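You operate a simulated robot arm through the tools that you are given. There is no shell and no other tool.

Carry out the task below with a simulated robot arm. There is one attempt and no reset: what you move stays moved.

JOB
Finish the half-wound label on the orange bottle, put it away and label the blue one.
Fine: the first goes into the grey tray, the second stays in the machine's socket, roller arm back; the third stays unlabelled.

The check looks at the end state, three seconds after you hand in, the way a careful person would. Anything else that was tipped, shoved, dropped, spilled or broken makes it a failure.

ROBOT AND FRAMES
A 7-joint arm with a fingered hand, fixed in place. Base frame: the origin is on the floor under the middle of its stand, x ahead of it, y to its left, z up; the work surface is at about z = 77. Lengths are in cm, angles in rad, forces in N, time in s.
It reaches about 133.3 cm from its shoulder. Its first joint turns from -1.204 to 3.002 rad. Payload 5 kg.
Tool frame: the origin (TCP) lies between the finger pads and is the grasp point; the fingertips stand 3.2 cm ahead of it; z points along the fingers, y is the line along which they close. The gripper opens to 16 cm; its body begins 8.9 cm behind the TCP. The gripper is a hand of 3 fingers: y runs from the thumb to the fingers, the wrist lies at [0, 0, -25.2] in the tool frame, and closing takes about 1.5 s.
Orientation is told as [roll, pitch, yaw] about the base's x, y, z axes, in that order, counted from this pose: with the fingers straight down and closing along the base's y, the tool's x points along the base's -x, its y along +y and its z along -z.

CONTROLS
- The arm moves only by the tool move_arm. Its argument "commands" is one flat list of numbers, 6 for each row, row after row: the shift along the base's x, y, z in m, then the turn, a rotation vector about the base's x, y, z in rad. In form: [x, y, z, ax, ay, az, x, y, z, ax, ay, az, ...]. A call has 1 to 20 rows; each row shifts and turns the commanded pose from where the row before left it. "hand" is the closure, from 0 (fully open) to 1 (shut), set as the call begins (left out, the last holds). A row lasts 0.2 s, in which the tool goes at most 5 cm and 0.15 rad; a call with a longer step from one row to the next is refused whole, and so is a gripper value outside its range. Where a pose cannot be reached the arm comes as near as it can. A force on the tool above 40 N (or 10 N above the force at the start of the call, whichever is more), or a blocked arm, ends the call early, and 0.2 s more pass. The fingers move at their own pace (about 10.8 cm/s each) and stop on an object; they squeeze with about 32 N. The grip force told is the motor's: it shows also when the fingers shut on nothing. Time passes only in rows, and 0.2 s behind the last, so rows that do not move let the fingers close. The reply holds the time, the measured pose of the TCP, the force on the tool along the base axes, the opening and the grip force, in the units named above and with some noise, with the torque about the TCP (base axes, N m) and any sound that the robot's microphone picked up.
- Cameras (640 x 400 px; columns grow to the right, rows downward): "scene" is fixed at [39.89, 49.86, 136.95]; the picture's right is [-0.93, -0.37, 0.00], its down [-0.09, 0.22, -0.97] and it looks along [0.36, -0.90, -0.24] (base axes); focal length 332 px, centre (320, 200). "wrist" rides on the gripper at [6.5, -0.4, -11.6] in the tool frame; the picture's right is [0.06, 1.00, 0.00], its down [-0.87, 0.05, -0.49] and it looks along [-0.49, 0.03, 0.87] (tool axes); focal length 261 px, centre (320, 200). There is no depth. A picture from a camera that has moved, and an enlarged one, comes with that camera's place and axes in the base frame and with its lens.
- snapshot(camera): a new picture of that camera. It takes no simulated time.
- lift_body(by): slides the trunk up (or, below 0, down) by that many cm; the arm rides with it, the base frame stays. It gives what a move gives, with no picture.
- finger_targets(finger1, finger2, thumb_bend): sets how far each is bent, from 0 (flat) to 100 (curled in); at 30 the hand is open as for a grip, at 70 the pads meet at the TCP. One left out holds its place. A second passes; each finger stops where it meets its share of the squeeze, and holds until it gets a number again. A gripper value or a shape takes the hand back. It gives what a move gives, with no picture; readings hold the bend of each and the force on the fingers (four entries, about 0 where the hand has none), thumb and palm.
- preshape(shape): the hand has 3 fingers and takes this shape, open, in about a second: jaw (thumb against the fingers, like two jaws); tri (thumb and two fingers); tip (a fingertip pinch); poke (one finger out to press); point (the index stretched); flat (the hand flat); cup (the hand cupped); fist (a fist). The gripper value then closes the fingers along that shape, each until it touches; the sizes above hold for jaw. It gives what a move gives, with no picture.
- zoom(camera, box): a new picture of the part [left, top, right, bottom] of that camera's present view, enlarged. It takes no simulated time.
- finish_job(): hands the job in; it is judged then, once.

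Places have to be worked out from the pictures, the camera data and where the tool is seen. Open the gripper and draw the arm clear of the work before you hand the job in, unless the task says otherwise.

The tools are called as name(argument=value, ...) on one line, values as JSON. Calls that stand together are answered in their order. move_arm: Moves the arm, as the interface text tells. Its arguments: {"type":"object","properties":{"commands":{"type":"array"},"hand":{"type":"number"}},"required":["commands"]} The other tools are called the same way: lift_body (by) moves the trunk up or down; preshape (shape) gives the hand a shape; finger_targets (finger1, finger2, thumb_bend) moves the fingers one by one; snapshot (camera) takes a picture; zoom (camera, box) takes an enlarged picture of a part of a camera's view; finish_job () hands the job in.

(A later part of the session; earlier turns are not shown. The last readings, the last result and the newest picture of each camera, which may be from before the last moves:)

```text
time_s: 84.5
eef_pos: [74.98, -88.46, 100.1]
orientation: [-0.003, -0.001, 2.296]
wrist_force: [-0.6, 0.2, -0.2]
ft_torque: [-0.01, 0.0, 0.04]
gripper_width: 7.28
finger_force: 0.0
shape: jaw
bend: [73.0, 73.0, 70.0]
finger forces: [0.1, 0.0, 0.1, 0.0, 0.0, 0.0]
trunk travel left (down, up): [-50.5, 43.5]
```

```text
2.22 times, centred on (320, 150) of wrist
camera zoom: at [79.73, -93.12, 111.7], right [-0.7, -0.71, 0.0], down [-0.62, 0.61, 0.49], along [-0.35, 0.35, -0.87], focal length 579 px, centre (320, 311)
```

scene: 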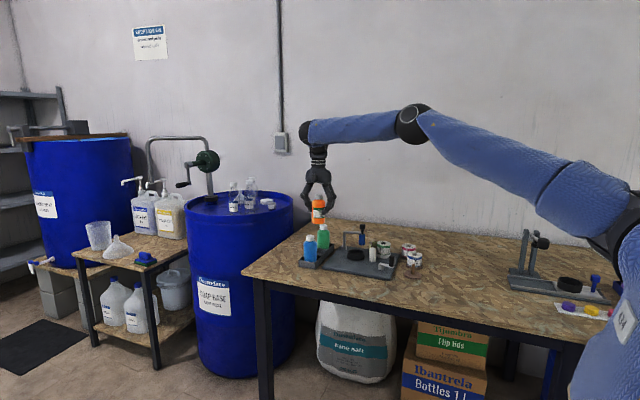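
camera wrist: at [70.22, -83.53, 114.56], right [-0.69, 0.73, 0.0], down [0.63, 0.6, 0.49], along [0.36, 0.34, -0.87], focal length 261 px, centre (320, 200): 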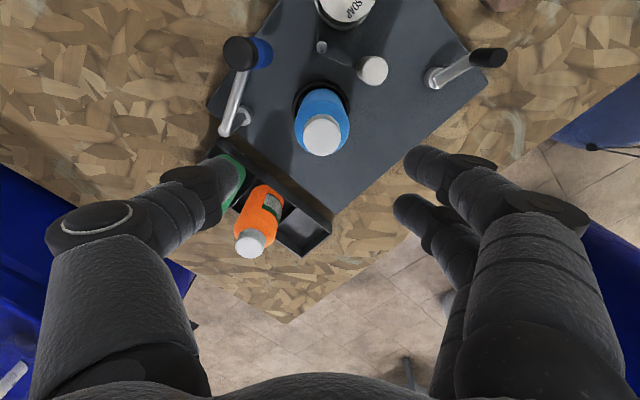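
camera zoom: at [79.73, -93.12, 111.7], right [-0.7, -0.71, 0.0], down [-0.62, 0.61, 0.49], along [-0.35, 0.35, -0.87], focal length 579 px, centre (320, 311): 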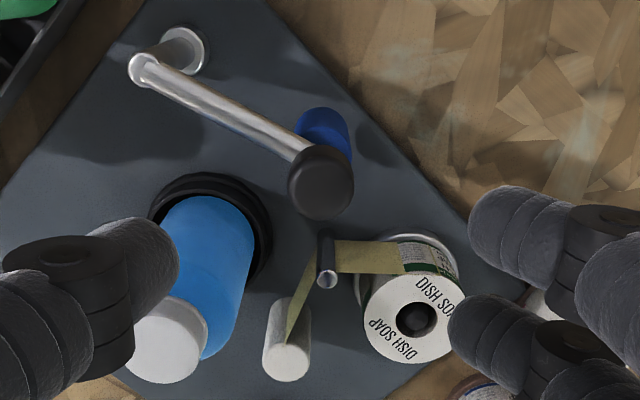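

The knob is right under the TCP. I descend to the same grip height.

move_arm(commands=[0.001, 0, -0.025, 0, 0, 0, 0, 0, -0.025, 0, 0, 0, 0, 0, -0.02, 0, 0, 0, 0, 0, -0.0155, 0, 0, 0, 0, 0, 0, 0, 0, 0])

zoom(camera="wrist", box=[180, 60, 440, 310])

```text
time_s: 85.7
eef_pos: [75.32, -88.56, 91.29]
orientation: [-0.004, -0.002, 2.297]
wrist_force: [0.2, -0.6, -0.5]
ft_torque: [0.02, 0.0, -0.03]
gripper_width: 7.24
finger_force: 0.1
shape: jaw
bend: [73.0, 73.0, 70.0]
finger forces: [0.0, 0.0, 0.1, 0.1, 0.1, 0.0]
trunk travel left (down, up): [-50.5, 43.5]
```

```text
1.60 times, centred on (310, 185) of wrist
camera zoom: at [79.94, -93.18, 102.97], right [-0.7, -0.71, 0.0], down [-0.62, 0.61, 0.49], along [-0.35, 0.35, -0.87], focal length 417 px, centre (336, 224)
```

zoom: 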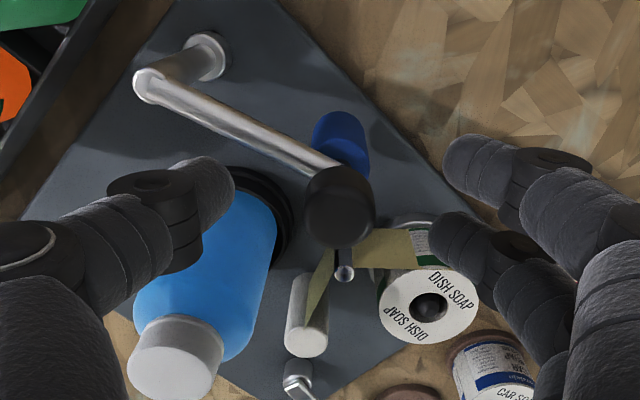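

The knob is centred. I close and swing it towards the blue bottle along the same arc as before.

move_arm(commands=[0, 0, 0, 0, 0, 0, 0, 0, 0, 0, 0, 0, 0, 0, 0, 0, 0, 0, 0, 0, 0, 0, 0, 0, 0, 0, 0, 0, 0, 0, 0, 0, 0, 0, 0, 0], hand=0.95)

move_arm(commands=[-0.0016, 0.0053, 0, 0, 0, -0.0717, -0.0013, 0.0055, 0, 0, 0, -0.0717, -0.0009, 0.0055, 0, 0, 0, -0.0717, -0.0005, 0.0055, 0, 0, 0, -0.0717, -0.0001, 0.0056, 0, 0, 0, -0.0717, 0.0003, 0.0056, 0, 0, 0, -0.0717, 0.0007, 0.0055, 0, 0, 0, -0.0717])

zoom(camera="wrist", box=[180, 60, 440, 310])

```text
time_s: 87.1
eef_pos: [75.29, -88.65, 91.38]
orientation: [-0.002, -0.002, 2.296]
wrist_force: [2.3, -0.9, -2.7]
ft_torque: [-0.04, 0.0, -0.01]
gripper_width: 1.19
finger_force: 32.2
shape: jaw
bend: [70.0, 72.0, 70.0]
finger forces: [12.1, 16.4, 0.1, 0.0, 27.4, 0.1]
trunk travel left (down, up): [-50.5, 43.5]
```

```text
time_s: 88.7
eef_pos: [75.0, -84.56, 91.32]
orientation: [-0.004, -0.003, 1.795]
wrist_force: [4.1, -0.4, -3.6]
ft_torque: [0.04, -0.08, -0.08]
gripper_width: 1.16
finger_force: 31.7
shape: jaw
bend: [70.0, 72.0, 70.0]
finger forces: [11.9, 17.8, 0.0, 0.0, 30.1, 0.1]
trunk travel left (down, up): [-50.5, 43.5]
```

```text
1.60 times, centred on (310, 185) of wrist
camera zoom: at [76.81, -90.97, 102.91], right [-0.96, -0.28, 0.0], down [-0.25, 0.83, 0.49], along [-0.14, 0.47, -0.87], focal length 417 px, centre (336, 224)
```

zoom: 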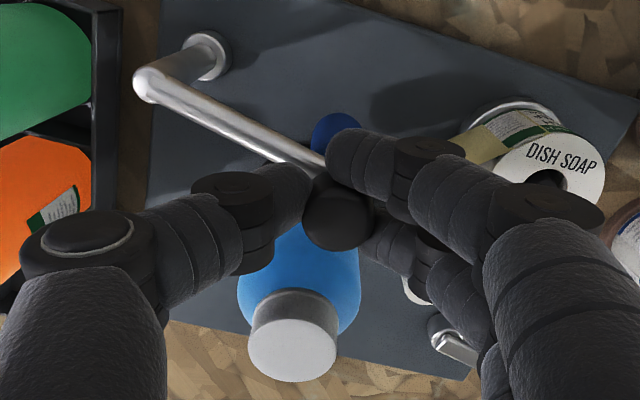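

Moving with hardly any force. I take the last centimetre in small steps until the roller meets the bottle.

move_arm(commands=[0.0008, 0.0038, 0, 0, 0, -0.05, 0.0009, 0.0038, 0, 0, 0, -0.05, 0.001, 0.003, 0, 0, 0, -0.04])

```text
time_s: 89.5
eef_pos: [75.14, -83.65, 91.33]
orientation: [-0.002, -0.003, 1.657]
wrist_force: [5.8, -1.5, -4.6]
ft_torque: [-0.03, -0.11, -0.09]
gripper_width: 1.13
finger_force: 31.6
shape: jaw
bend: [70.0, 72.0, 70.0]
finger forces: [12.1, 17.7, 0.0, 0.1, 30.9, 0.1]
trunk travel left (down, up): [-50.5, 43.5]
```

move_arm(commands=[0.001, 0.0025, 0, 0, 0, -0.03, 0.001, 0.0025, 0, 0, 0, -0.03])

zoom(camera="wrist", box=[180, 60, 440, 310])

```text
time_s: 90.1
eef_pos: [75.26, -83.41, 91.33]
orientation: [-0.002, -0.002, 1.594]
wrist_force: [3.5, -12.6, -4.4]
ft_torque: [-0.26, -0.05, 0.05]
gripper_width: 1.13
finger_force: 31.5
shape: jaw
bend: [70.0, 72.0, 70.0]
finger forces: [18.3, 16.4, 0.0, 0.1, 29.8, 0.1]
trunk travel left (down, up): [-50.5, 43.5]
```

```text
1.60 times, centred on (310, 185) of wrist
camera zoom: at [75.85, -89.87, 102.92], right [-1.0, -0.08, 0.0], down [-0.08, 0.87, 0.49], along [-0.04, 0.49, -0.87], focal length 417 px, centre (336, 224)
```

zoom: 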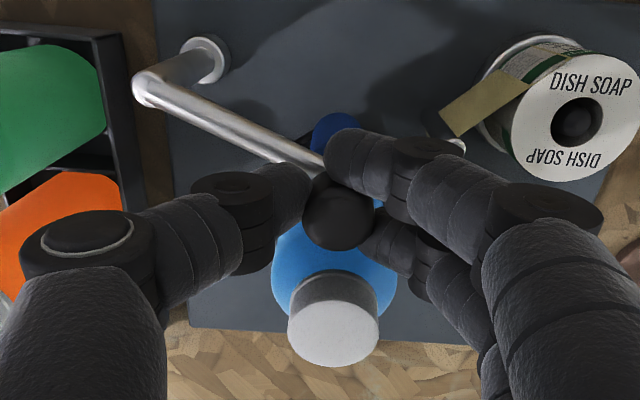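

Contact begins (12.6 N at y=-83.4). One more small step for a firm press like the first time.

move_arm(commands=[0.0005, 0.002, 0, 0, 0, -0.02, 0, 0, 0, 0, 0, 0])

```text
time_s: 90.7
eef_pos: [75.27, -83.28, 91.37]
orientation: [-0.003, -0.003, 1.571]
wrist_force: [3.2, -28.4, -0.6]
ft_torque: [-0.53, -0.04, 0.06]
gripper_width: 1.14
finger_force: 32.1
shape: jaw
bend: [70.0, 72.0, 70.0]
finger forces: [27.4, 15.2, 0.1, 0.1, 31.2, 0.1]
trunk travel left (down, up): [-50.5, 43.5]
```

Firm contact (28 N). I ease the push slightly and release the knob, then rise.

move_arm(commands=[0, -0.0015, 0, 0, 0, 0, 0, 0, 0, 0, 0, 0])

move_arm(commands=[0, 0, 0, 0, 0, 0, 0, 0, 0, 0, 0, 0, 0, 0, 0, 0, 0, 0], hand=0.55)

zoom(camera="wrist", box=[180, 60, 440, 310])

```text
time_s: 91.3
eef_pos: [75.39, -83.34, 91.38]
orientation: [-0.004, -0.003, 1.575]
wrist_force: [0.1, -24.0, 1.1]
ft_torque: [-0.45, 0.06, 0.11]
gripper_width: 1.13
finger_force: 31.7
shape: jaw
bend: [70.0, 72.0, 70.0]
finger forces: [25.8, 17.0, 0.1, 0.0, 29.1, 0.0]
trunk travel left (down, up): [-50.5, 43.5]
```

```text
time_s: 92.1
eef_pos: [75.35, -83.14, 91.39]
orientation: [-0.005, -0.002, 1.576]
wrist_force: [-0.2, -0.6, 0.1]
ft_torque: [0.07, 0.0, -0.02]
gripper_width: 7.12
finger_force: 0.0
shape: jaw
bend: [73.0, 73.0, 70.0]
finger forces: [0.0, 0.1, 0.0, 0.1, 0.0, 0.1]
trunk travel left (down, up): [-50.5, 43.5]
```

```text
1.60 times, centred on (310, 185) of wrist
camera zoom: at [75.81, -89.6, 103.02], right [-1.0, -0.07, 0.0], down [-0.06, 0.87, 0.49], along [-0.03, 0.49, -0.87], focal length 417 px, centre (336, 224)
```

zoom: 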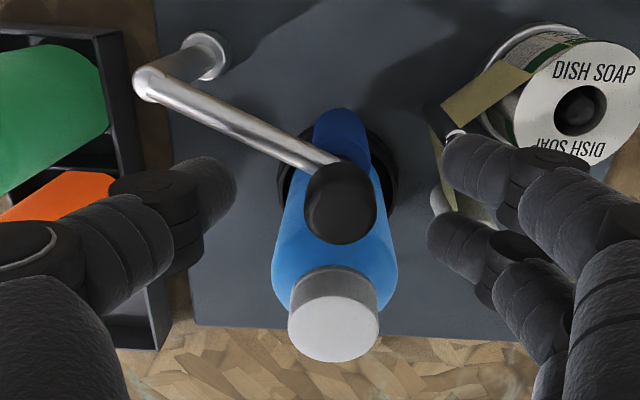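

The arm stays against the blue bottle. I rise, form the thumb pusher again and go over to the crank.

move_arm(commands=[0, 0, 0.02, 0, 0, 0, 0, 0, 0.04, 0, 0, 0, 0, 0, 0.04, 0, 0, 0, 0, 0, 0.04, 0, 0, 0, -0.0085, 0.0139, 0, 0, 0, -0.1483, -0.0085, 0.0139, 0, 0, 0, -0.1483, -0.0085, 0.0139, 0, 0, 0, -0.1483, -0.0085, 0.0139, 0, 0, 0, -0.1483, -0.0085, 0.0139, 0, 0, 0, -0.1483, -0.0085, 0.0139, 0, 0, 0, -0.1483, -0.0085, 0.0139, 0, 0, 0, -0.1483, -0.0085, 0.0139, 0, 0, 0, -0.1483, -0.0085, 0.0139, 0, 0, 0, -0.1483, -0.0085, 0.0139, 0, 0, 0, -0.1483, -0.0085, 0.0139, 0, 0, 0, -0.1483, -0.0085, 0.0139, 0, 0, 0, -0.1483, -0.0085, 0.0139, 0, 0, 0, -0.1483, -0.0085, 0.0139, 0, 0, 0, -0.1483])

finger_targets(finger1=0, finger2=0, thumb_bend=60)

snapshot(camera="wrist")

zoom(camera="scene", box=[320, 140, 450, 290])

```text
time_s: 95.9
eef_pos: [63.5, -63.59, 105.37]
orientation: [-0.004, -0.004, -0.505]
wrist_force: [-0.2, 0.1, 0.4]
ft_torque: [-0.01, -0.01, 0.02]
gripper_width: 7.15
finger_force: 0.0
shape: jaw
bend: [73.0, 73.0, 70.0]
finger forces: [0.0, 0.0, 0.0, 0.1, 0.1, 0.1]
trunk travel left (down, up): [-50.5, 43.5]
```

```text
time_s: 96.9
eef_pos: [63.39, -63.7, 105.39]
orientation: [-0.004, -0.003, -0.504]
wrist_force: [-0.4, 0.5, 0.4]
ft_torque: [0.03, -0.02, 0.02]
gripper_width: 14.55
finger_force: 0.1
shape: fingers
bend: [0.0, 0.0, 60.0]
finger forces: [0.0, 0.0, 0.0, 0.1, 0.0, 0.1]
trunk travel left (down, up): [-50.5, 43.5]
```

```text
taken
camera wrist: at [57.66, -60.79, 116.97], right [0.43, 0.91, 0.0], down [0.79, -0.37, 0.49], along [0.44, -0.21, -0.87], focal length 261 px, centre (320, 200)
```

wrist: 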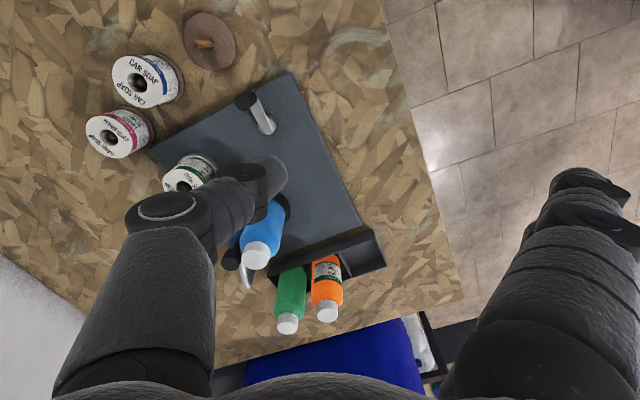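

```text
2.67 times, centred on (385, 215) of scene
camera zoom: at [39.89, 49.86, 136.95], right [-0.93, -0.37, 0.0], down [-0.09, 0.22, -0.97], along [0.36, -0.9, -0.24], focal length 886 px, centre (147, 160)
```

zoom: 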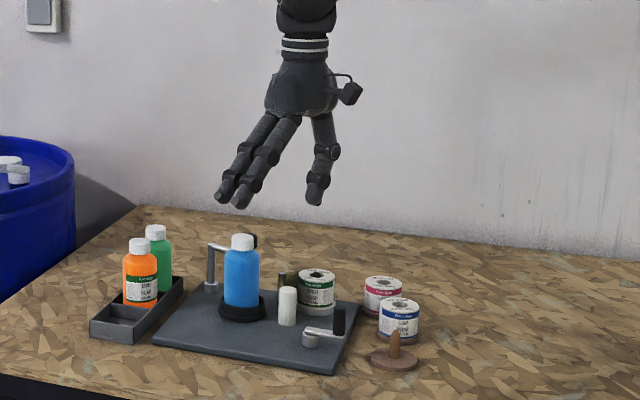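

I check the crank's current angle before descending.

zoom(camera="wrist", box=[190, 70, 330, 180])

zoom(camera="scene", box=[375, 235, 415, 285])

```text
3.64 times, centred on (260, 125) of wrist
camera zoom: at [57.66, -60.79, 116.97], right [0.43, 0.91, 0.0], down [0.79, -0.37, 0.49], along [0.44, -0.21, -0.87], focal length 948 px, centre (538, 473)
```

zoom: 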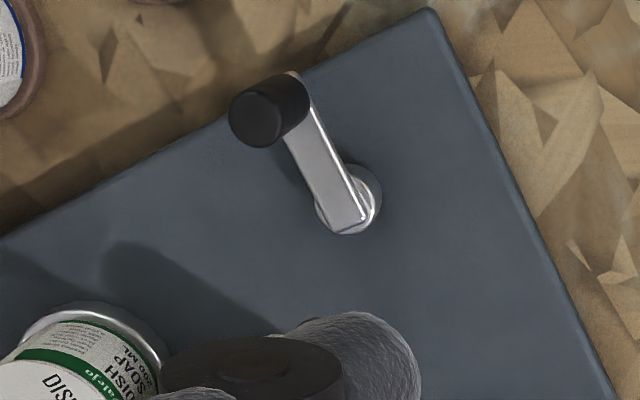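

```text
8.00 times, centred on (395, 260) of scene
camera zoom: at [39.89, 49.86, 136.95], right [-0.93, -0.37, 0.0], down [-0.09, 0.22, -0.97], along [0.36, -0.9, -0.24], focal length 2659 px, centre (-280, -280)
```

zoom: 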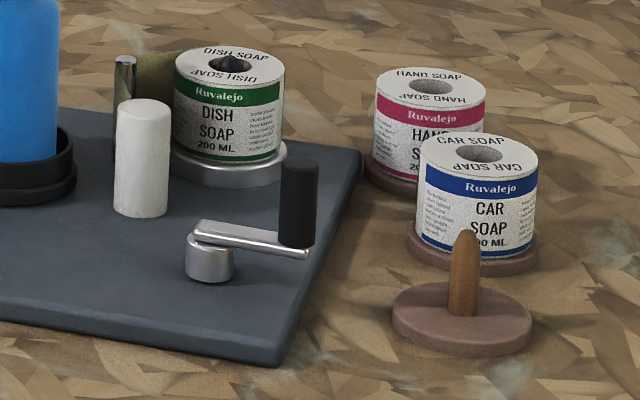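

The crank is back near its starting angle (about 175°). The earlier stop was the hand riding up on the crank knob (z had risen 0.3 cm), not the machine locking, so this time I keep the thumb about 1 cm higher. I descend on the +y side.

move_arm(commands=[0, 0, -0.04, 0, 0, 0, 0, 0, -0.04, 0, 0, 0, 0, 0, -0.04, 0, 0, 0, 0, 0, -0.04, 0, 0, 0, 0, 0, -0.03, 0, 0, 0, 0, 0, -0.017, 0, 0, 0, 0, 0, 0, 0, 0, 0])

zoom(camera="wrist", box=[180, 130, 400, 400])

zoom(camera="scene", box=[330, 200, 450, 290])

```text
time_s: 98.5
eef_pos: [63.46, -63.53, 84.72]
orientation: [-0.004, -0.002, -0.501]
wrist_force: [-0.5, -0.3, 0.6]
ft_torque: [0.02, 0.0, 0.0]
gripper_width: 14.53
finger_force: 0.0
shape: fingers
bend: [0.0, 0.0, 60.0]
finger forces: [0.1, 0.0, 0.0, 0.1, 0.1, 0.0]
trunk travel left (down, up): [-50.5, 43.5]
```

```text
1.48 times, centred on (290, 265) of wrist
camera zoom: at [57.66, -60.7, 96.35], right [0.43, 0.91, 0.0], down [0.79, -0.37, 0.49], along [0.45, -0.21, -0.87], focal length 386 px, centre (364, 104)
```

zoom: 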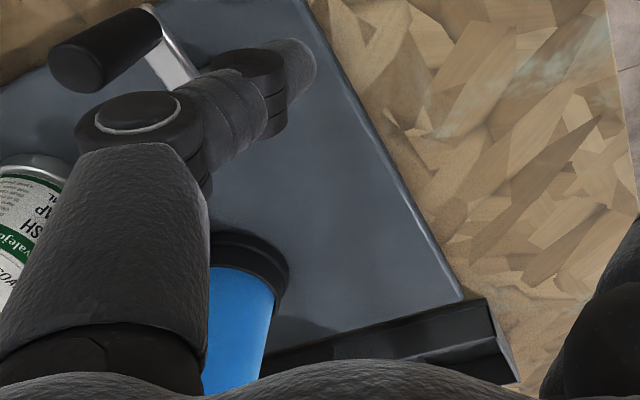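

```text
4.44 times, centred on (390, 245) of scene
camera zoom: at [39.89, 49.86, 136.95], right [-0.93, -0.37, 0.0], down [-0.09, 0.22, -0.97], along [0.36, -0.9, -0.24], focal length 1477 px, centre (9, 0)
```

zoom: 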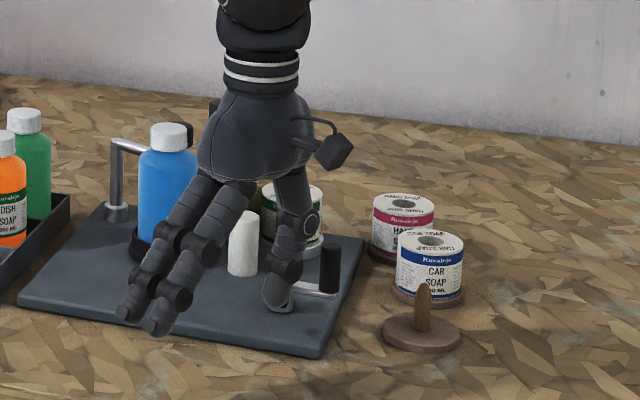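

Thumb is beside the crank and clear. I start pushing counter-clockwise, about 70° of crank first.

move_arm(commands=[-0.0116, -0.0122, 0, 0, 0, 0, -0.0088, -0.0057, 0, 0, 0, 0, -0.0071, -0.0077, 0, 0, 0, 0, -0.0048, -0.0092, 0, 0, 0, 0, -0.0022, -0.0102, 0, 0, 0, 0, 0.0004, -0.0104, 0, 0, 0, 0, 0.0031, -0.01, 0, 0, 0, 0])

zoom(camera="wrist", box=[180, 130, 400, 400])

zoom(camera="scene", box=[330, 200, 450, 290])

```text
time_s: 100.1
eef_pos: [60.51, -70.23, 84.71]
orientation: [-0.003, -0.001, -0.504]
wrist_force: [0.0, 1.4, -0.1]
ft_torque: [-0.01, -0.02, -0.03]
gripper_width: 14.48
finger_force: 0.3
shape: fingers
bend: [0.0, 0.0, 60.0]
finger forces: [0.0, 0.0, 0.1, 0.0, 0.4, 0.1]
trunk travel left (down, up): [-50.5, 43.5]
```

```text
1.48 times, centred on (290, 265) of wrist
camera zoom: at [54.56, -67.35, 96.31], right [0.43, 0.9, 0.0], down [0.79, -0.37, 0.49], along [0.44, -0.21, -0.87], focal length 386 px, centre (364, 104)
```

zoom: 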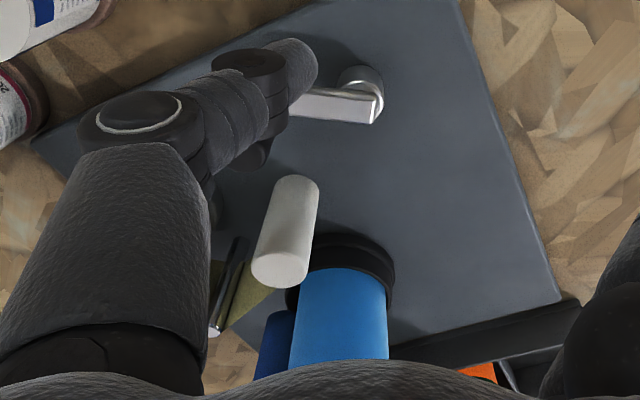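

```text
4.44 times, centred on (390, 245) of scene
camera zoom: at [39.89, 49.86, 136.95], right [-0.93, -0.37, 0.0], down [-0.09, 0.22, -0.97], along [0.36, -0.9, -0.24], focal length 1477 px, centre (9, 0)
```

zoom: 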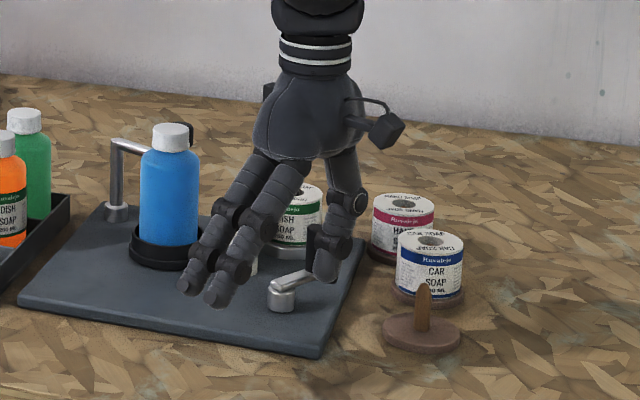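

The crank follows easily. I continue round past the white roller to about the opposite side.

move_arm(commands=[0.0045, -0.0075, 0, 0, 0, 0, 0.0077, -0.0071, 0, 0, 0, 0, 0.0092, -0.0048, 0, 0, 0, 0, 0.0102, -0.0022, 0, 0, 0, 0, 0.0104, 0.0004, 0, 0, 0, 0, 0.01, 0.0031, 0, 0, 0, 0, 0.0088, 0.0057, 0, 0, 0, 0, 0.0071, 0.0077, 0, 0, 0, 0, 0.0048, 0.0092, 0, 0, 0, 0, 0.0022, 0.0102, 0, 0, 0, 0])

zoom(camera="wrist", box=[180, 130, 400, 400])

zoom(camera="scene", box=[330, 200, 450, 290])

```text
time_s: 102.3
eef_pos: [67.99, -68.75, 84.83]
orientation: [-0.003, -0.004, -0.502]
wrist_force: [-0.8, 0.3, 0.2]
ft_torque: [0.0, -0.02, 0.01]
gripper_width: 14.66
finger_force: 0.2
shape: fingers
bend: [0.0, 0.0, 60.0]
finger forces: [0.0, 0.0, 0.0, 0.1, 0.6, 0.0]
trunk travel left (down, up): [-50.5, 43.5]
```

```text
1.48 times, centred on (290, 265) of wrist
camera zoom: at [62.05, -65.83, 96.34], right [0.43, 0.9, 0.0], down [0.79, -0.37, 0.49], along [0.45, -0.21, -0.87], focal length 386 px, centre (364, 104)
```

zoom: 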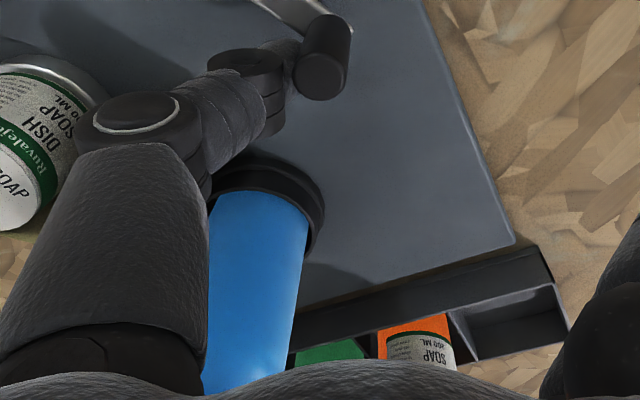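

```text
4.44 times, centred on (390, 245) of scene
camera zoom: at [39.89, 49.86, 136.95], right [-0.93, -0.37, 0.0], down [-0.09, 0.22, -0.97], along [0.36, -0.9, -0.24], focal length 1477 px, centre (9, 0)
```

zoom: 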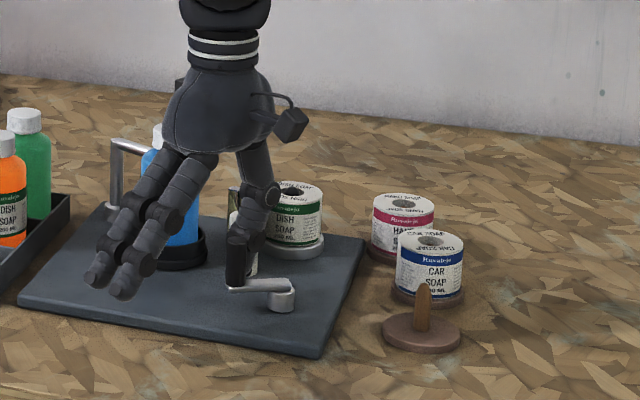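

No label expected in view yet at this angle. I continue another 90°.

move_arm(commands=[-0.0004, 0.0104, 0, 0, 0, 0, -0.0031, 0.01, 0, 0, 0, 0, -0.0057, 0.0088, 0, 0, 0, 0, -0.0077, 0.0071, 0, 0, 0, 0, -0.0092, 0.0048, 0, 0, 0, 0, -0.0102, 0.0022, 0, 0, 0, 0])

zoom(camera="wrist", box=[180, 130, 400, 400])

zoom(camera="scene", box=[330, 200, 450, 290])

```text
time_s: 103.7
eef_pos: [64.25, -64.31, 84.75]
orientation: [-0.004, -0.002, -0.501]
wrist_force: [0.3, 0.3, 0.1]
ft_torque: [0.01, 0.0, -0.01]
gripper_width: 14.55
finger_force: 0.2
shape: fingers
bend: [0.0, 0.0, 60.0]
finger forces: [0.0, 0.1, 0.0, 0.1, 0.3, 0.1]
trunk travel left (down, up): [-50.5, 43.5]
```

```text
1.48 times, centred on (290, 265) of wrist
camera zoom: at [58.39, -61.49, 96.34], right [0.43, 0.91, 0.0], down [0.79, -0.37, 0.49], along [0.45, -0.21, -0.87], focal length 386 px, centre (364, 104)
```

zoom: 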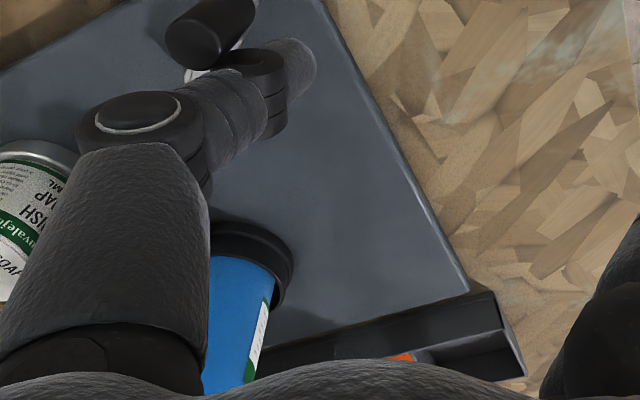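

```text
4.44 times, centred on (390, 245) of scene
camera zoom: at [39.89, 49.86, 136.95], right [-0.93, -0.37, 0.0], down [-0.09, 0.22, -0.97], along [0.36, -0.9, -0.24], focal length 1477 px, centre (9, 0)
```

zoom: 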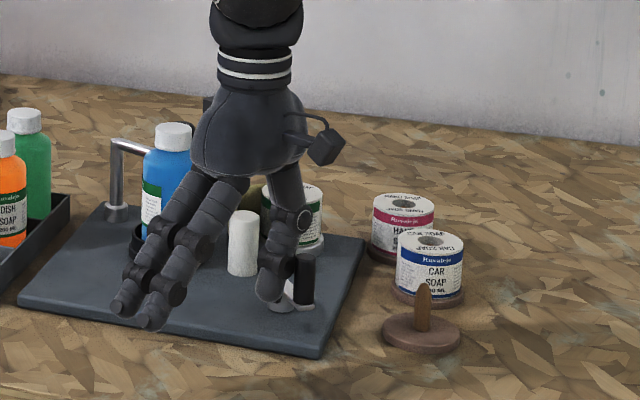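

The label is showing on the blue bottle. I zoom in to estimate how far it is wound.

zoom(camera="scene", box=[345, 222, 385, 276])

```text
7.41 times, centred on (365, 249) of scene
camera zoom: at [39.89, 49.86, 136.95], right [-0.93, -0.37, 0.0], down [-0.09, 0.22, -0.97], along [0.36, -0.9, -0.24], focal length 2462 px, centre (-13, -163)
```

zoom: 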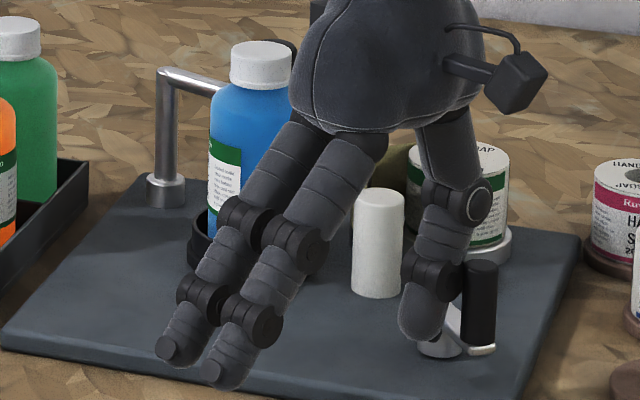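

The leading end is already at about 94°, which means some 180° has passed the roller, more than the label's length of about 145°. I turn about 45° more for safety, then look from behind.

move_arm(commands=[-0.0104, -0.0004, 0, 0, 0, 0, -0.01, -0.0031, 0, 0, 0, 0, -0.0088, -0.0057, 0, 0, 0, 0])

zoom(camera="scene", box=[345, 222, 385, 276])

```text
time_s: 104.5
eef_pos: [61.26, -65.32, 84.67]
orientation: [-0.004, -0.002, -0.503]
wrist_force: [-0.1, -0.2, -0.5]
ft_torque: [0.0, 0.0, 0.01]
gripper_width: 14.49
finger_force: 0.2
shape: fingers
bend: [0.0, 0.0, 60.0]
finger forces: [0.0, 0.0, 0.0, 0.0, 0.2, 0.0]
trunk travel left (down, up): [-50.5, 43.5]
```

```text
7.41 times, centred on (365, 249) of scene
camera zoom: at [39.89, 49.86, 136.95], right [-0.93, -0.37, 0.0], down [-0.09, 0.22, -0.97], along [0.36, -0.9, -0.24], focal length 2462 px, centre (-13, -163)
```

zoom: 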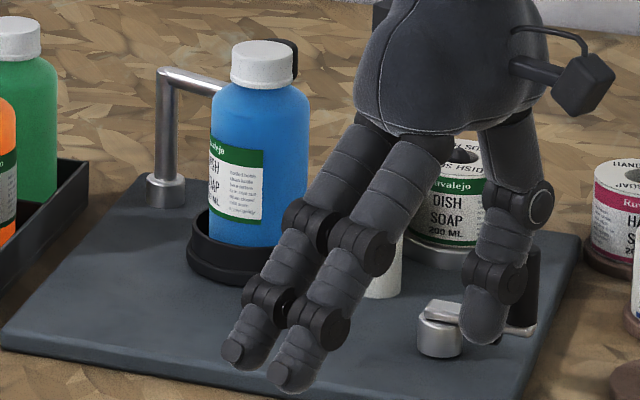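

The leading end has moved to about 111°, so about 197° has passed the roller. I back off, rise and go behind the machine to check the trailing end.

move_arm(commands=[0.006, 0.005, 0, 0, 0, 0, 0.004, 0.004, 0.02, 0, 0, 0, 0, 0, 0.04, 0, 0, 0, 0, 0, 0.04, 0, 0, 0, 0, 0, 0.04, 0, 0, 0, 0, 0, 0.04, 0, 0, 0, 0, 0, 0.03, 0, 0, 0])

preshape(shape="jaw")

zoom(camera="scene", box=[330, 215, 420, 285])

```text
time_s: 106.1
eef_pos: [62.36, -64.33, 105.85]
orientation: [-0.003, -0.001, -0.503]
wrist_force: [0.3, 0.6, 0.8]
ft_torque: [0.02, -0.04, 0.01]
gripper_width: 14.51
finger_force: 0.0
shape: fingers
bend: [0.0, 0.0, 60.0]
finger forces: [0.0, 0.0, 0.0, 0.0, 0.0, 0.1]
trunk travel left (down, up): [-50.5, 43.5]
```

```text
time_s: 107.0
eef_pos: [62.42, -64.28, 105.78]
orientation: [-0.005, -0.003, -0.5]
wrist_force: [0.4, -0.4, 0.2]
ft_torque: [0.0, 0.02, 0.0]
gripper_width: 16.0
finger_force: 0.0
shape: jaw
bend: [30.0, 30.0, 30.0]
finger forces: [0.0, 0.0, 0.0, 0.1, 0.1, 0.1]
trunk travel left (down, up): [-50.5, 43.5]
```

```text
5.71 times, centred on (375, 250) of scene
camera zoom: at [39.89, 49.86, 136.95], right [-0.93, -0.37, 0.0], down [-0.09, 0.22, -0.97], along [0.36, -0.9, -0.24], focal length 1899 px, centre (6, -86)
```

zoom: 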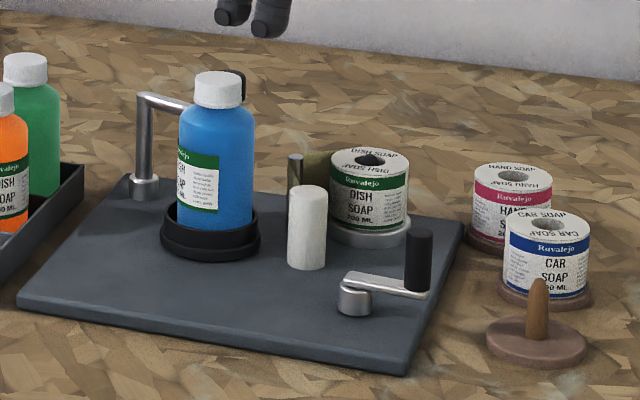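

I go over the roller arm's knob again; from there the wrist camera also shows the bottle's back side.

move_arm(commands=[0.0084, -0.01275, 0, 0, 0, 0.1467, 0.0084, -0.01275, 0, 0, 0, 0.1467, 0.0084, -0.01275, 0, 0, 0, 0.1467, 0.0084, -0.01275, 0, 0, 0, 0.1467, 0.0084, -0.01275, 0, 0, 0, 0.1467, 0.0084, -0.01275, 0, 0, 0, 0.1467, 0.0084, -0.01275, 0, 0, 0, 0.1467, 0.0084, -0.01275, 0, 0, 0, 0.1467, 0.0084, -0.01275, 0, 0, 0, 0.1467, 0.0084, -0.01275, 0, 0, 0, 0.1467, 0.0084, -0.01275, 0, 0, 0, 0.1467, 0.0084, -0.01275, 0, 0, 0, 0.1467, 0.0084, -0.01275, 0, 0, 0, 0.1467, 0.0084, -0.01275, 0, 0, 0, 0.1467, 0.0084, -0.01275, 0, 0, 0, 0.1467, 0, 0, 0, 0, 0, 0], hand=0.55)

zoom(camera="wrist", box=[180, 20, 440, 270])

zoom(camera="wrist", box=[280, 90, 360, 200])

```text
time_s: 110.4
eef_pos: [75.01, -83.55, 105.92]
orientation: [-0.004, -0.004, 1.701]
wrist_force: [0.1, -0.1, 0.1]
ft_torque: [0.01, -0.02, 0.0]
gripper_width: 7.27
finger_force: 0.0
shape: jaw
bend: [73.0, 73.0, 70.0]
finger forces: [0.1, 0.0, 0.0, 0.0, 0.0, 0.1]
trunk travel left (down, up): [-50.5, 43.5]
```

```text
1.60 times, centred on (310, 145) of wrist
camera zoom: at [76.26, -90.01, 117.39], right [-0.98, -0.19, 0.0], down [-0.17, 0.85, 0.49], along [-0.09, 0.49, -0.87], focal length 417 px, centre (336, 288)
```

zoom: 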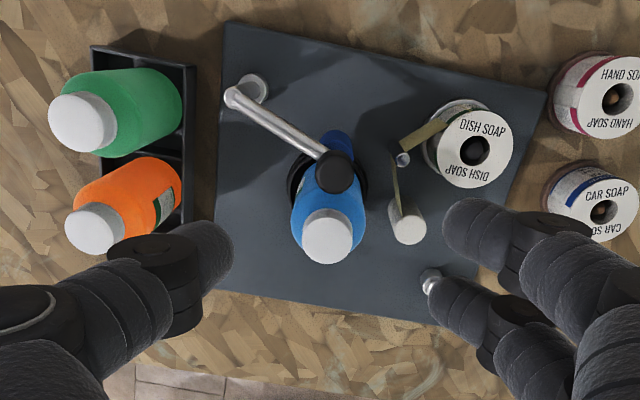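

```text
3.64 times, centred on (320, 145) of wrist
camera zoom: at [76.26, -90.01, 117.39], right [-0.98, -0.19, 0.0], down [-0.17, 0.85, 0.49], along [-0.09, 0.49, -0.87], focal length 948 px, centre (320, 400)
```

zoom: 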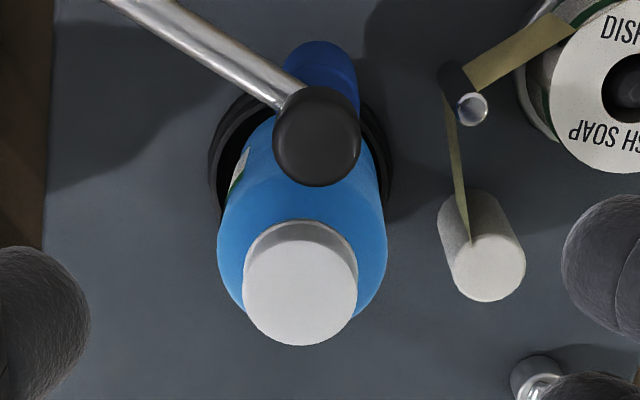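

The label's trailing margin is visible on the +x side with bare blue between it and the roller, so the blue label is fully wound. I descend on the knob, now at about (75.2,-83.4).

move_arm(commands=[0.0015, 0.0005, -0.03, 0, 0, 0, 0, 0, -0.03, 0, 0, 0, 0, 0, -0.03, 0, 0, 0, 0, 0, -0.025, 0, 0, 0, 0, 0, -0.02, 0, 0, 0, 0, 0, -0.009, 0, 0, 0, 0, 0, 0, 0, 0, 0])

zoom(camera="wrist", box=[180, 60, 440, 310])

```text
time_s: 112.0
eef_pos: [75.12, -83.4, 91.33]
orientation: [-0.004, -0.005, 1.701]
wrist_force: [-1.3, -0.1, -0.9]
ft_torque: [0.0, -0.01, 0.01]
gripper_width: 7.27
finger_force: 0.1
shape: jaw
bend: [73.0, 73.0, 70.0]
finger forces: [0.0, 0.1, 0.0, 0.0, 0.0, 0.0]
trunk travel left (down, up): [-50.5, 43.5]
```

```text
1.60 times, centred on (310, 185) of wrist
camera zoom: at [76.37, -89.9, 102.9], right [-0.98, -0.19, 0.0], down [-0.17, 0.85, 0.49], along [-0.09, 0.49, -0.87], focal length 417 px, centre (336, 224)
```

zoom: 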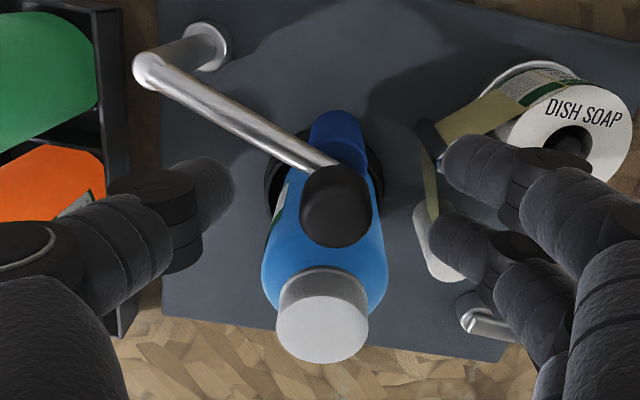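

The knob is between the fingers. I close and swing the arm back along the arc.

move_arm(commands=[0, 0, 0, 0, 0, 0, 0, 0, 0, 0, 0, 0, 0, 0, 0, 0, 0, 0, 0, 0, 0, 0, 0, 0, 0, 0, 0, 0, 0, 0, 0, 0, 0, 0, 0, 0], hand=0.95)

move_arm(commands=[-0.0015, -0.0054, 0, 0, 0, 0.0717, -0.0011, -0.0055, 0, 0, 0, 0.0717, -0.0007, -0.0055, 0, 0, 0, 0.0717, -0.0003, -0.0056, 0, 0, 0, 0.0717, 0.0001, -0.0056, 0, 0, 0, 0.0717, 0.0005, -0.0055, 0, 0, 0, 0.0717, 0.0009, -0.0055, 0, 0, 0, 0.0717, 0.0013, -0.0055, 0, 0, 0, 0.0717])

zoom(camera="wrist", box=[180, 60, 440, 310])

zoom(camera="scene", box=[330, 200, 400, 265])

```text
time_s: 113.4
eef_pos: [75.21, -83.49, 91.25]
orientation: [-0.002, -0.004, 1.7]
wrist_force: [4.8, 0.6, -1.4]
ft_torque: [-0.01, -0.13, 0.05]
gripper_width: 1.14
finger_force: 31.8
shape: jaw
bend: [71.0, 71.0, 70.0]
finger forces: [10.4, 14.4, 0.0, 0.0, 31.6, 0.0]
trunk travel left (down, up): [-50.5, 43.5]
```

```text
time_s: 115.2
eef_pos: [74.95, -87.83, 91.36]
orientation: [-0.003, -0.004, 2.274]
wrist_force: [3.6, 0.2, 0.2]
ft_torque: [0.03, -0.07, 0.09]
gripper_width: 1.12
finger_force: 32.2
shape: jaw
bend: [71.0, 71.0, 70.0]
finger forces: [12.6, 15.3, 0.0, 0.1, 30.7, 0.1]
trunk travel left (down, up): [-50.5, 43.5]
```

```text
1.60 times, centred on (310, 185) of wrist
camera zoom: at [79.59, -92.66, 102.87], right [-0.72, -0.69, 0.0], down [-0.6, 0.62, 0.49], along [-0.34, 0.36, -0.87], focal length 417 px, centre (336, 224)
```

zoom: 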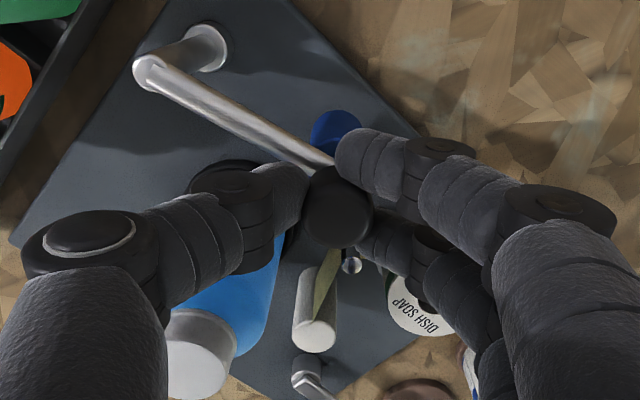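

```text
6.15 times, centred on (365, 232) of scene
camera zoom: at [39.89, 49.86, 136.95], right [-0.93, -0.37, 0.0], down [-0.09, 0.22, -0.97], along [0.36, -0.9, -0.24], focal length 2045 px, centre (43, 0)
```

zoom: 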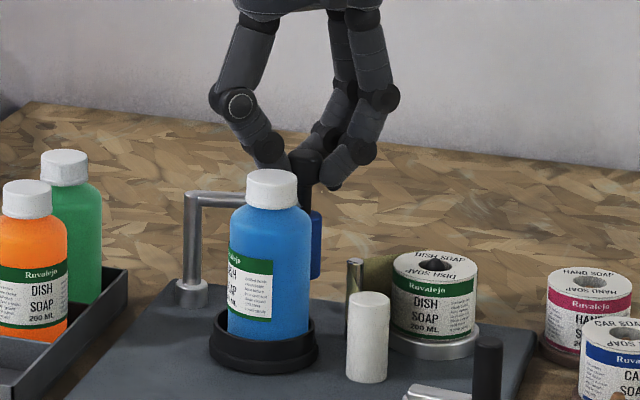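

Nearly back. I take it gently to its stop at y≈-88.6, then ease off and release.

move_arm(commands=[0.0016, -0.0045, 0, 0, 0, 0.06, 0.0015, -0.004, 0, 0, 0, 0.05])

move_arm(commands=[0, 0, 0, 0, 0, 0])

```text
time_s: 115.8
eef_pos: [75.32, -88.59, 91.39]
orientation: [-0.002, -0.005, 2.386]
wrist_force: [-9.7, 16.6, -1.4]
ft_torque: [0.41, 0.21, -0.05]
gripper_width: 1.08
finger_force: 31.9
shape: jaw
bend: [71.0, 71.0, 70.0]
finger forces: [9.6, 21.5, 0.1, 0.0, 31.5, 0.0]
trunk travel left (down, up): [-50.5, 43.5]
```

```text
time_s: 116.2
eef_pos: [75.17, -88.5, 91.31]
orientation: [-0.004, -0.003, 2.385]
wrist_force: [-11.1, 21.3, -5.7]
ft_torque: [0.42, 0.23, -0.05]
gripper_width: 1.08
finger_force: 31.9
shape: jaw
bend: [71.0, 71.0, 70.0]
finger forces: [9.7, 22.6, 0.0, 0.1, 31.8, 0.0]
trunk travel left (down, up): [-50.5, 43.5]
```

The arm is at its stop again (y=-88.5). I ease the push and open, then rise straight up.

move_arm(commands=[-0.001, 0.002, 0, 0, 0, 0, 0, 0, 0, 0, 0, 0])

move_arm(commands=[0, 0, 0, 0, 0, 0, 0, 0, 0, 0, 0, 0, 0, 0, 0, 0, 0, 0, 0, 0, 0, 0, 0, 0], hand=0.5)

move_arm(commands=[0, 0, 0.02, 0, 0, 0, 0, 0, 0.04, 0, 0, 0, 0, 0, 0.04, 0, 0, 0, 0, 0, 0.04, 0, 0, 0])

zoom(camera="wrist", box=[120, 0, 480, 270])

zoom(camera="scene", box=[310, 210, 430, 285])

```text
time_s: 116.8
eef_pos: [75.13, -88.58, 91.24]
orientation: [-0.004, -0.002, 2.385]
wrist_force: [-5.2, 11.1, -7.0]
ft_torque: [0.27, 0.1, -0.05]
gripper_width: 1.06
finger_force: 32.2
shape: jaw
bend: [71.0, 71.0, 70.0]
finger forces: [13.1, 20.9, 0.1, 0.1, 31.0, 0.0]
trunk travel left (down, up): [-50.5, 43.5]
```

```text
time_s: 117.8
eef_pos: [75.28, -88.59, 91.25]
orientation: [-0.004, -0.002, 2.384]
wrist_force: [0.0, 0.3, 0.3]
ft_torque: [0.0, -0.03, 0.01]
gripper_width: 7.92
finger_force: 0.0
shape: jaw
bend: [72.0, 72.0, 70.0]
finger forces: [0.0, 0.0, 0.0, 0.0, 0.0, 0.1]
trunk travel left (down, up): [-50.5, 43.5]
```

```text
time_s: 118.8
eef_pos: [75.18, -88.61, 105.51]
orientation: [-0.003, -0.003, 2.381]
wrist_force: [0.4, 0.2, 0.2]
ft_torque: [0.01, -0.03, 0.02]
gripper_width: 7.95
finger_force: 0.0
shape: jaw
bend: [72.0, 72.0, 70.0]
finger forces: [0.1, 0.1, 0.1, 0.0, 0.0, 0.0]
trunk travel left (down, up): [-50.5, 43.5]
```

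```text
1.48 times, centred on (300, 135) of wrist
camera zoom: at [80.21, -92.79, 117.11], right [-0.64, -0.77, 0.0], down [-0.67, 0.56, 0.49], along [-0.38, 0.32, -0.87], focal length 386 px, centre (350, 296)
```

zoom: 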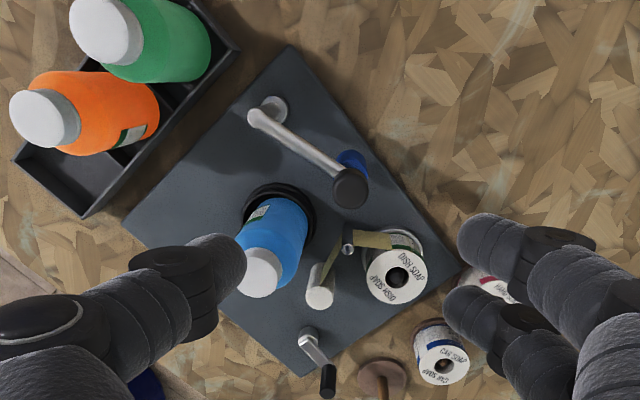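

```text
5.33 times, centred on (370, 248) of scene
camera zoom: at [39.89, 49.86, 136.95], right [-0.93, -0.37, 0.0], down [-0.09, 0.22, -0.97], along [0.36, -0.9, -0.24], focal length 1772 px, centre (53, -53)
```

zoom: 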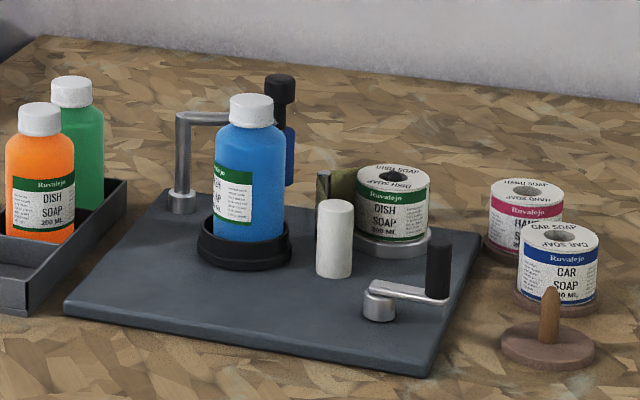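

Roller arm is back. I check the end of the blue label closely.

zoom(camera="wrist", box=[245, 110, 335, 210])

zoom(camera="scene", box=[300, 220, 375, 275])

```text
4.00 times, centred on (290, 160) of wrist
camera zoom: at [80.21, -92.79, 117.11], right [-0.64, -0.77, 0.0], down [-0.67, 0.56, 0.49], along [-0.38, 0.32, -0.87], focal length 1043 px, centre (440, 360)
```

zoom: 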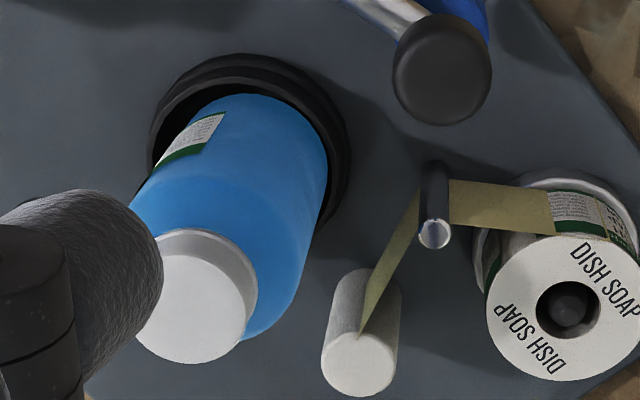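

```text
7.27 times, centred on (338, 248) of scene
camera zoom: at [39.89, 49.86, 136.95], right [-0.93, -0.37, 0.0], down [-0.09, 0.22, -0.97], along [0.36, -0.9, -0.24], focal length 2417 px, centre (193, -146)
```

zoom: 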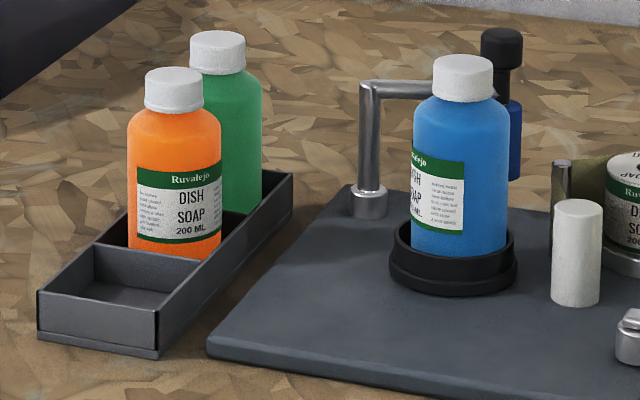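

Both labels look complete. I take one last check from the +x side, as I did for orange, moving high above everything.

move_arm(commands=[0.018, 0.019, 0.005, 0, 0, 0.146, 0.018, 0.019, 0.005, 0, 0, 0.146, 0.018, 0.019, 0, 0, 0, 0.146, 0.018, 0.019, 0, 0, 0, 0.146, 0.018, 0.019, 0, 0, 0, 0.146, 0, 0, 0, 0, 0, 0], hand=0)

snapshot(camera="wrist")

zoom(camera="wrist", box=[280, 130, 370, 250])

```text
time_s: 120.2
eef_pos: [84.01, -79.01, 106.12]
orientation: [-0.005, 0.005, 3.113]
wrist_force: [-0.3, 0.3, 0.0]
ft_torque: [0.0, 0.04, -0.01]
gripper_width: 16.0
finger_force: 0.0
shape: jaw
bend: [30.0, 30.0, 30.0]
finger forces: [0.0, 0.0, 0.0, 0.0, 0.2, 0.1]
trunk travel left (down, up): [-50.5, 43.5]
```

```text
taken
camera wrist: at [90.53, -78.87, 117.76], right [0.03, -1.0, 0.0], down [-0.87, -0.03, 0.49], along [-0.49, -0.01, -0.87], focal length 261 px, centre (320, 200)
```

wrist: 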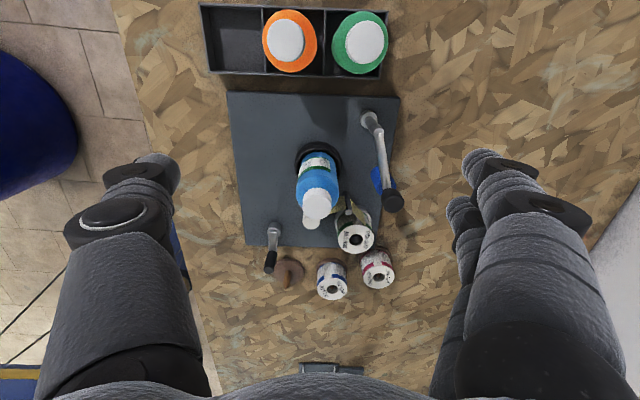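

```text
3.33 times, centred on (325, 190) of wrist
camera zoom: at [90.53, -78.87, 117.76], right [0.03, -1.0, 0.0], down [-0.87, -0.03, 0.49], along [-0.49, -0.01, -0.87], focal length 869 px, centre (303, 233)
```

zoom: 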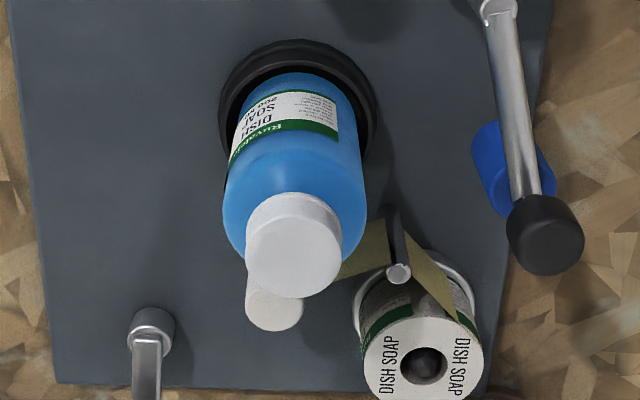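

The blue label is complete, with text blocks and margins as on orange. I raise the trunk back up, which lifts the open hand clear, and draw the arm away.

lift_body(by=17)

move_arm(commands=[-0.025, 0.01, 0, 0, 0, -0.14, -0.025, 0.01, 0, 0, 0, -0.14, -0.025, 0.01, 0, 0, 0, -0.14, -0.025, 0.01, 0, 0, 0, -0.14, -0.025, 0.01, 0, 0, 0, -0.14, -0.025, 0.01, 0, 0, 0, -0.14, -0.025, 0.01, 0, 0, 0, -0.14, -0.025, 0.01, 0, 0, 0, -0.14, -0.025, 0.01, 0, 0, 0, -0.14, -0.025, 0.01, 0, 0, 0, -0.14, -0.025, 0.01, 0, 0, 0, -0.14, -0.025, 0.01, 0, 0, 0, -0.14, -0.025, 0.01, 0, 0, 0, -0.14, -0.02, 0.01, 0, 0, 0, -0.14])

snapshot(camera="scene")

zoom(camera="scene", box=[290, 210, 430, 290])

```text
time_s: 122.2
eef_pos: [83.92, -79.01, 123.13]
orientation: [-0.005, 0.004, 3.112]
wrist_force: [-0.2, 0.4, -0.3]
ft_torque: [0.02, 0.0, 0.01]
gripper_width: 15.98
finger_force: 0.0
shape: jaw
bend: [30.0, 30.0, 30.0]
finger forces: [0.1, 0.1, 0.0, 0.0, 0.0, 0.0]
trunk travel left (down, up): [-67.5, 26.5]
```

```text
time_s: 125.2
eef_pos: [49.42, -65.02, 123.33]
orientation: [-0.007, 0.002, 1.152]
wrist_force: [-0.3, 0.2, 0.0]
ft_torque: [0.0, 0.01, 0.01]
gripper_width: 15.99
finger_force: 0.0
shape: jaw
bend: [30.0, 30.0, 30.0]
finger forces: [0.0, 0.0, 0.0, 0.0, 0.0, 0.0]
trunk travel left (down, up): [-67.5, 26.5]
```

```text
taken
```

scene: 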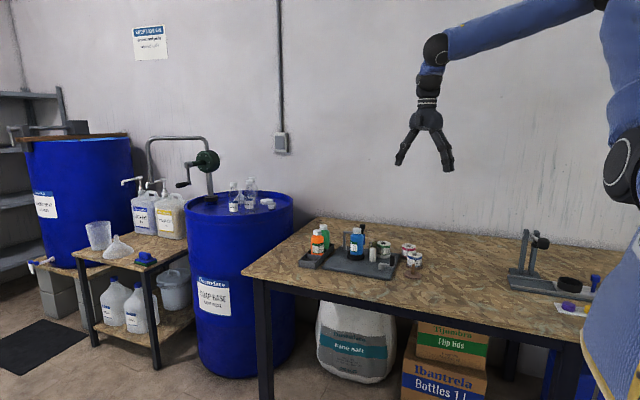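

```text
4.57 times, centred on (360, 250) of scene
camera zoom: at [39.89, 49.86, 136.95], right [-0.93, -0.37, 0.0], down [-0.09, 0.22, -0.97], along [0.36, -0.9, -0.24], focal length 1519 px, centre (137, -29)
```

zoom: 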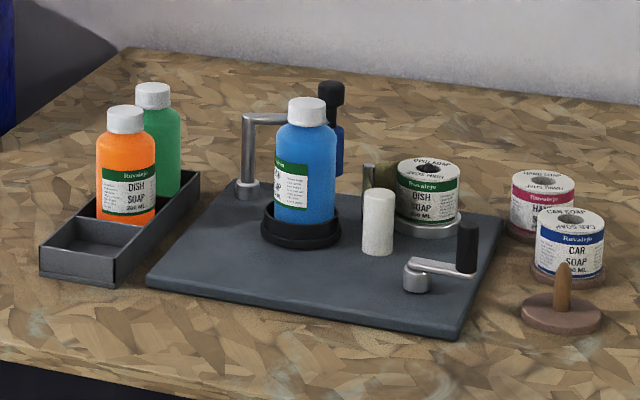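

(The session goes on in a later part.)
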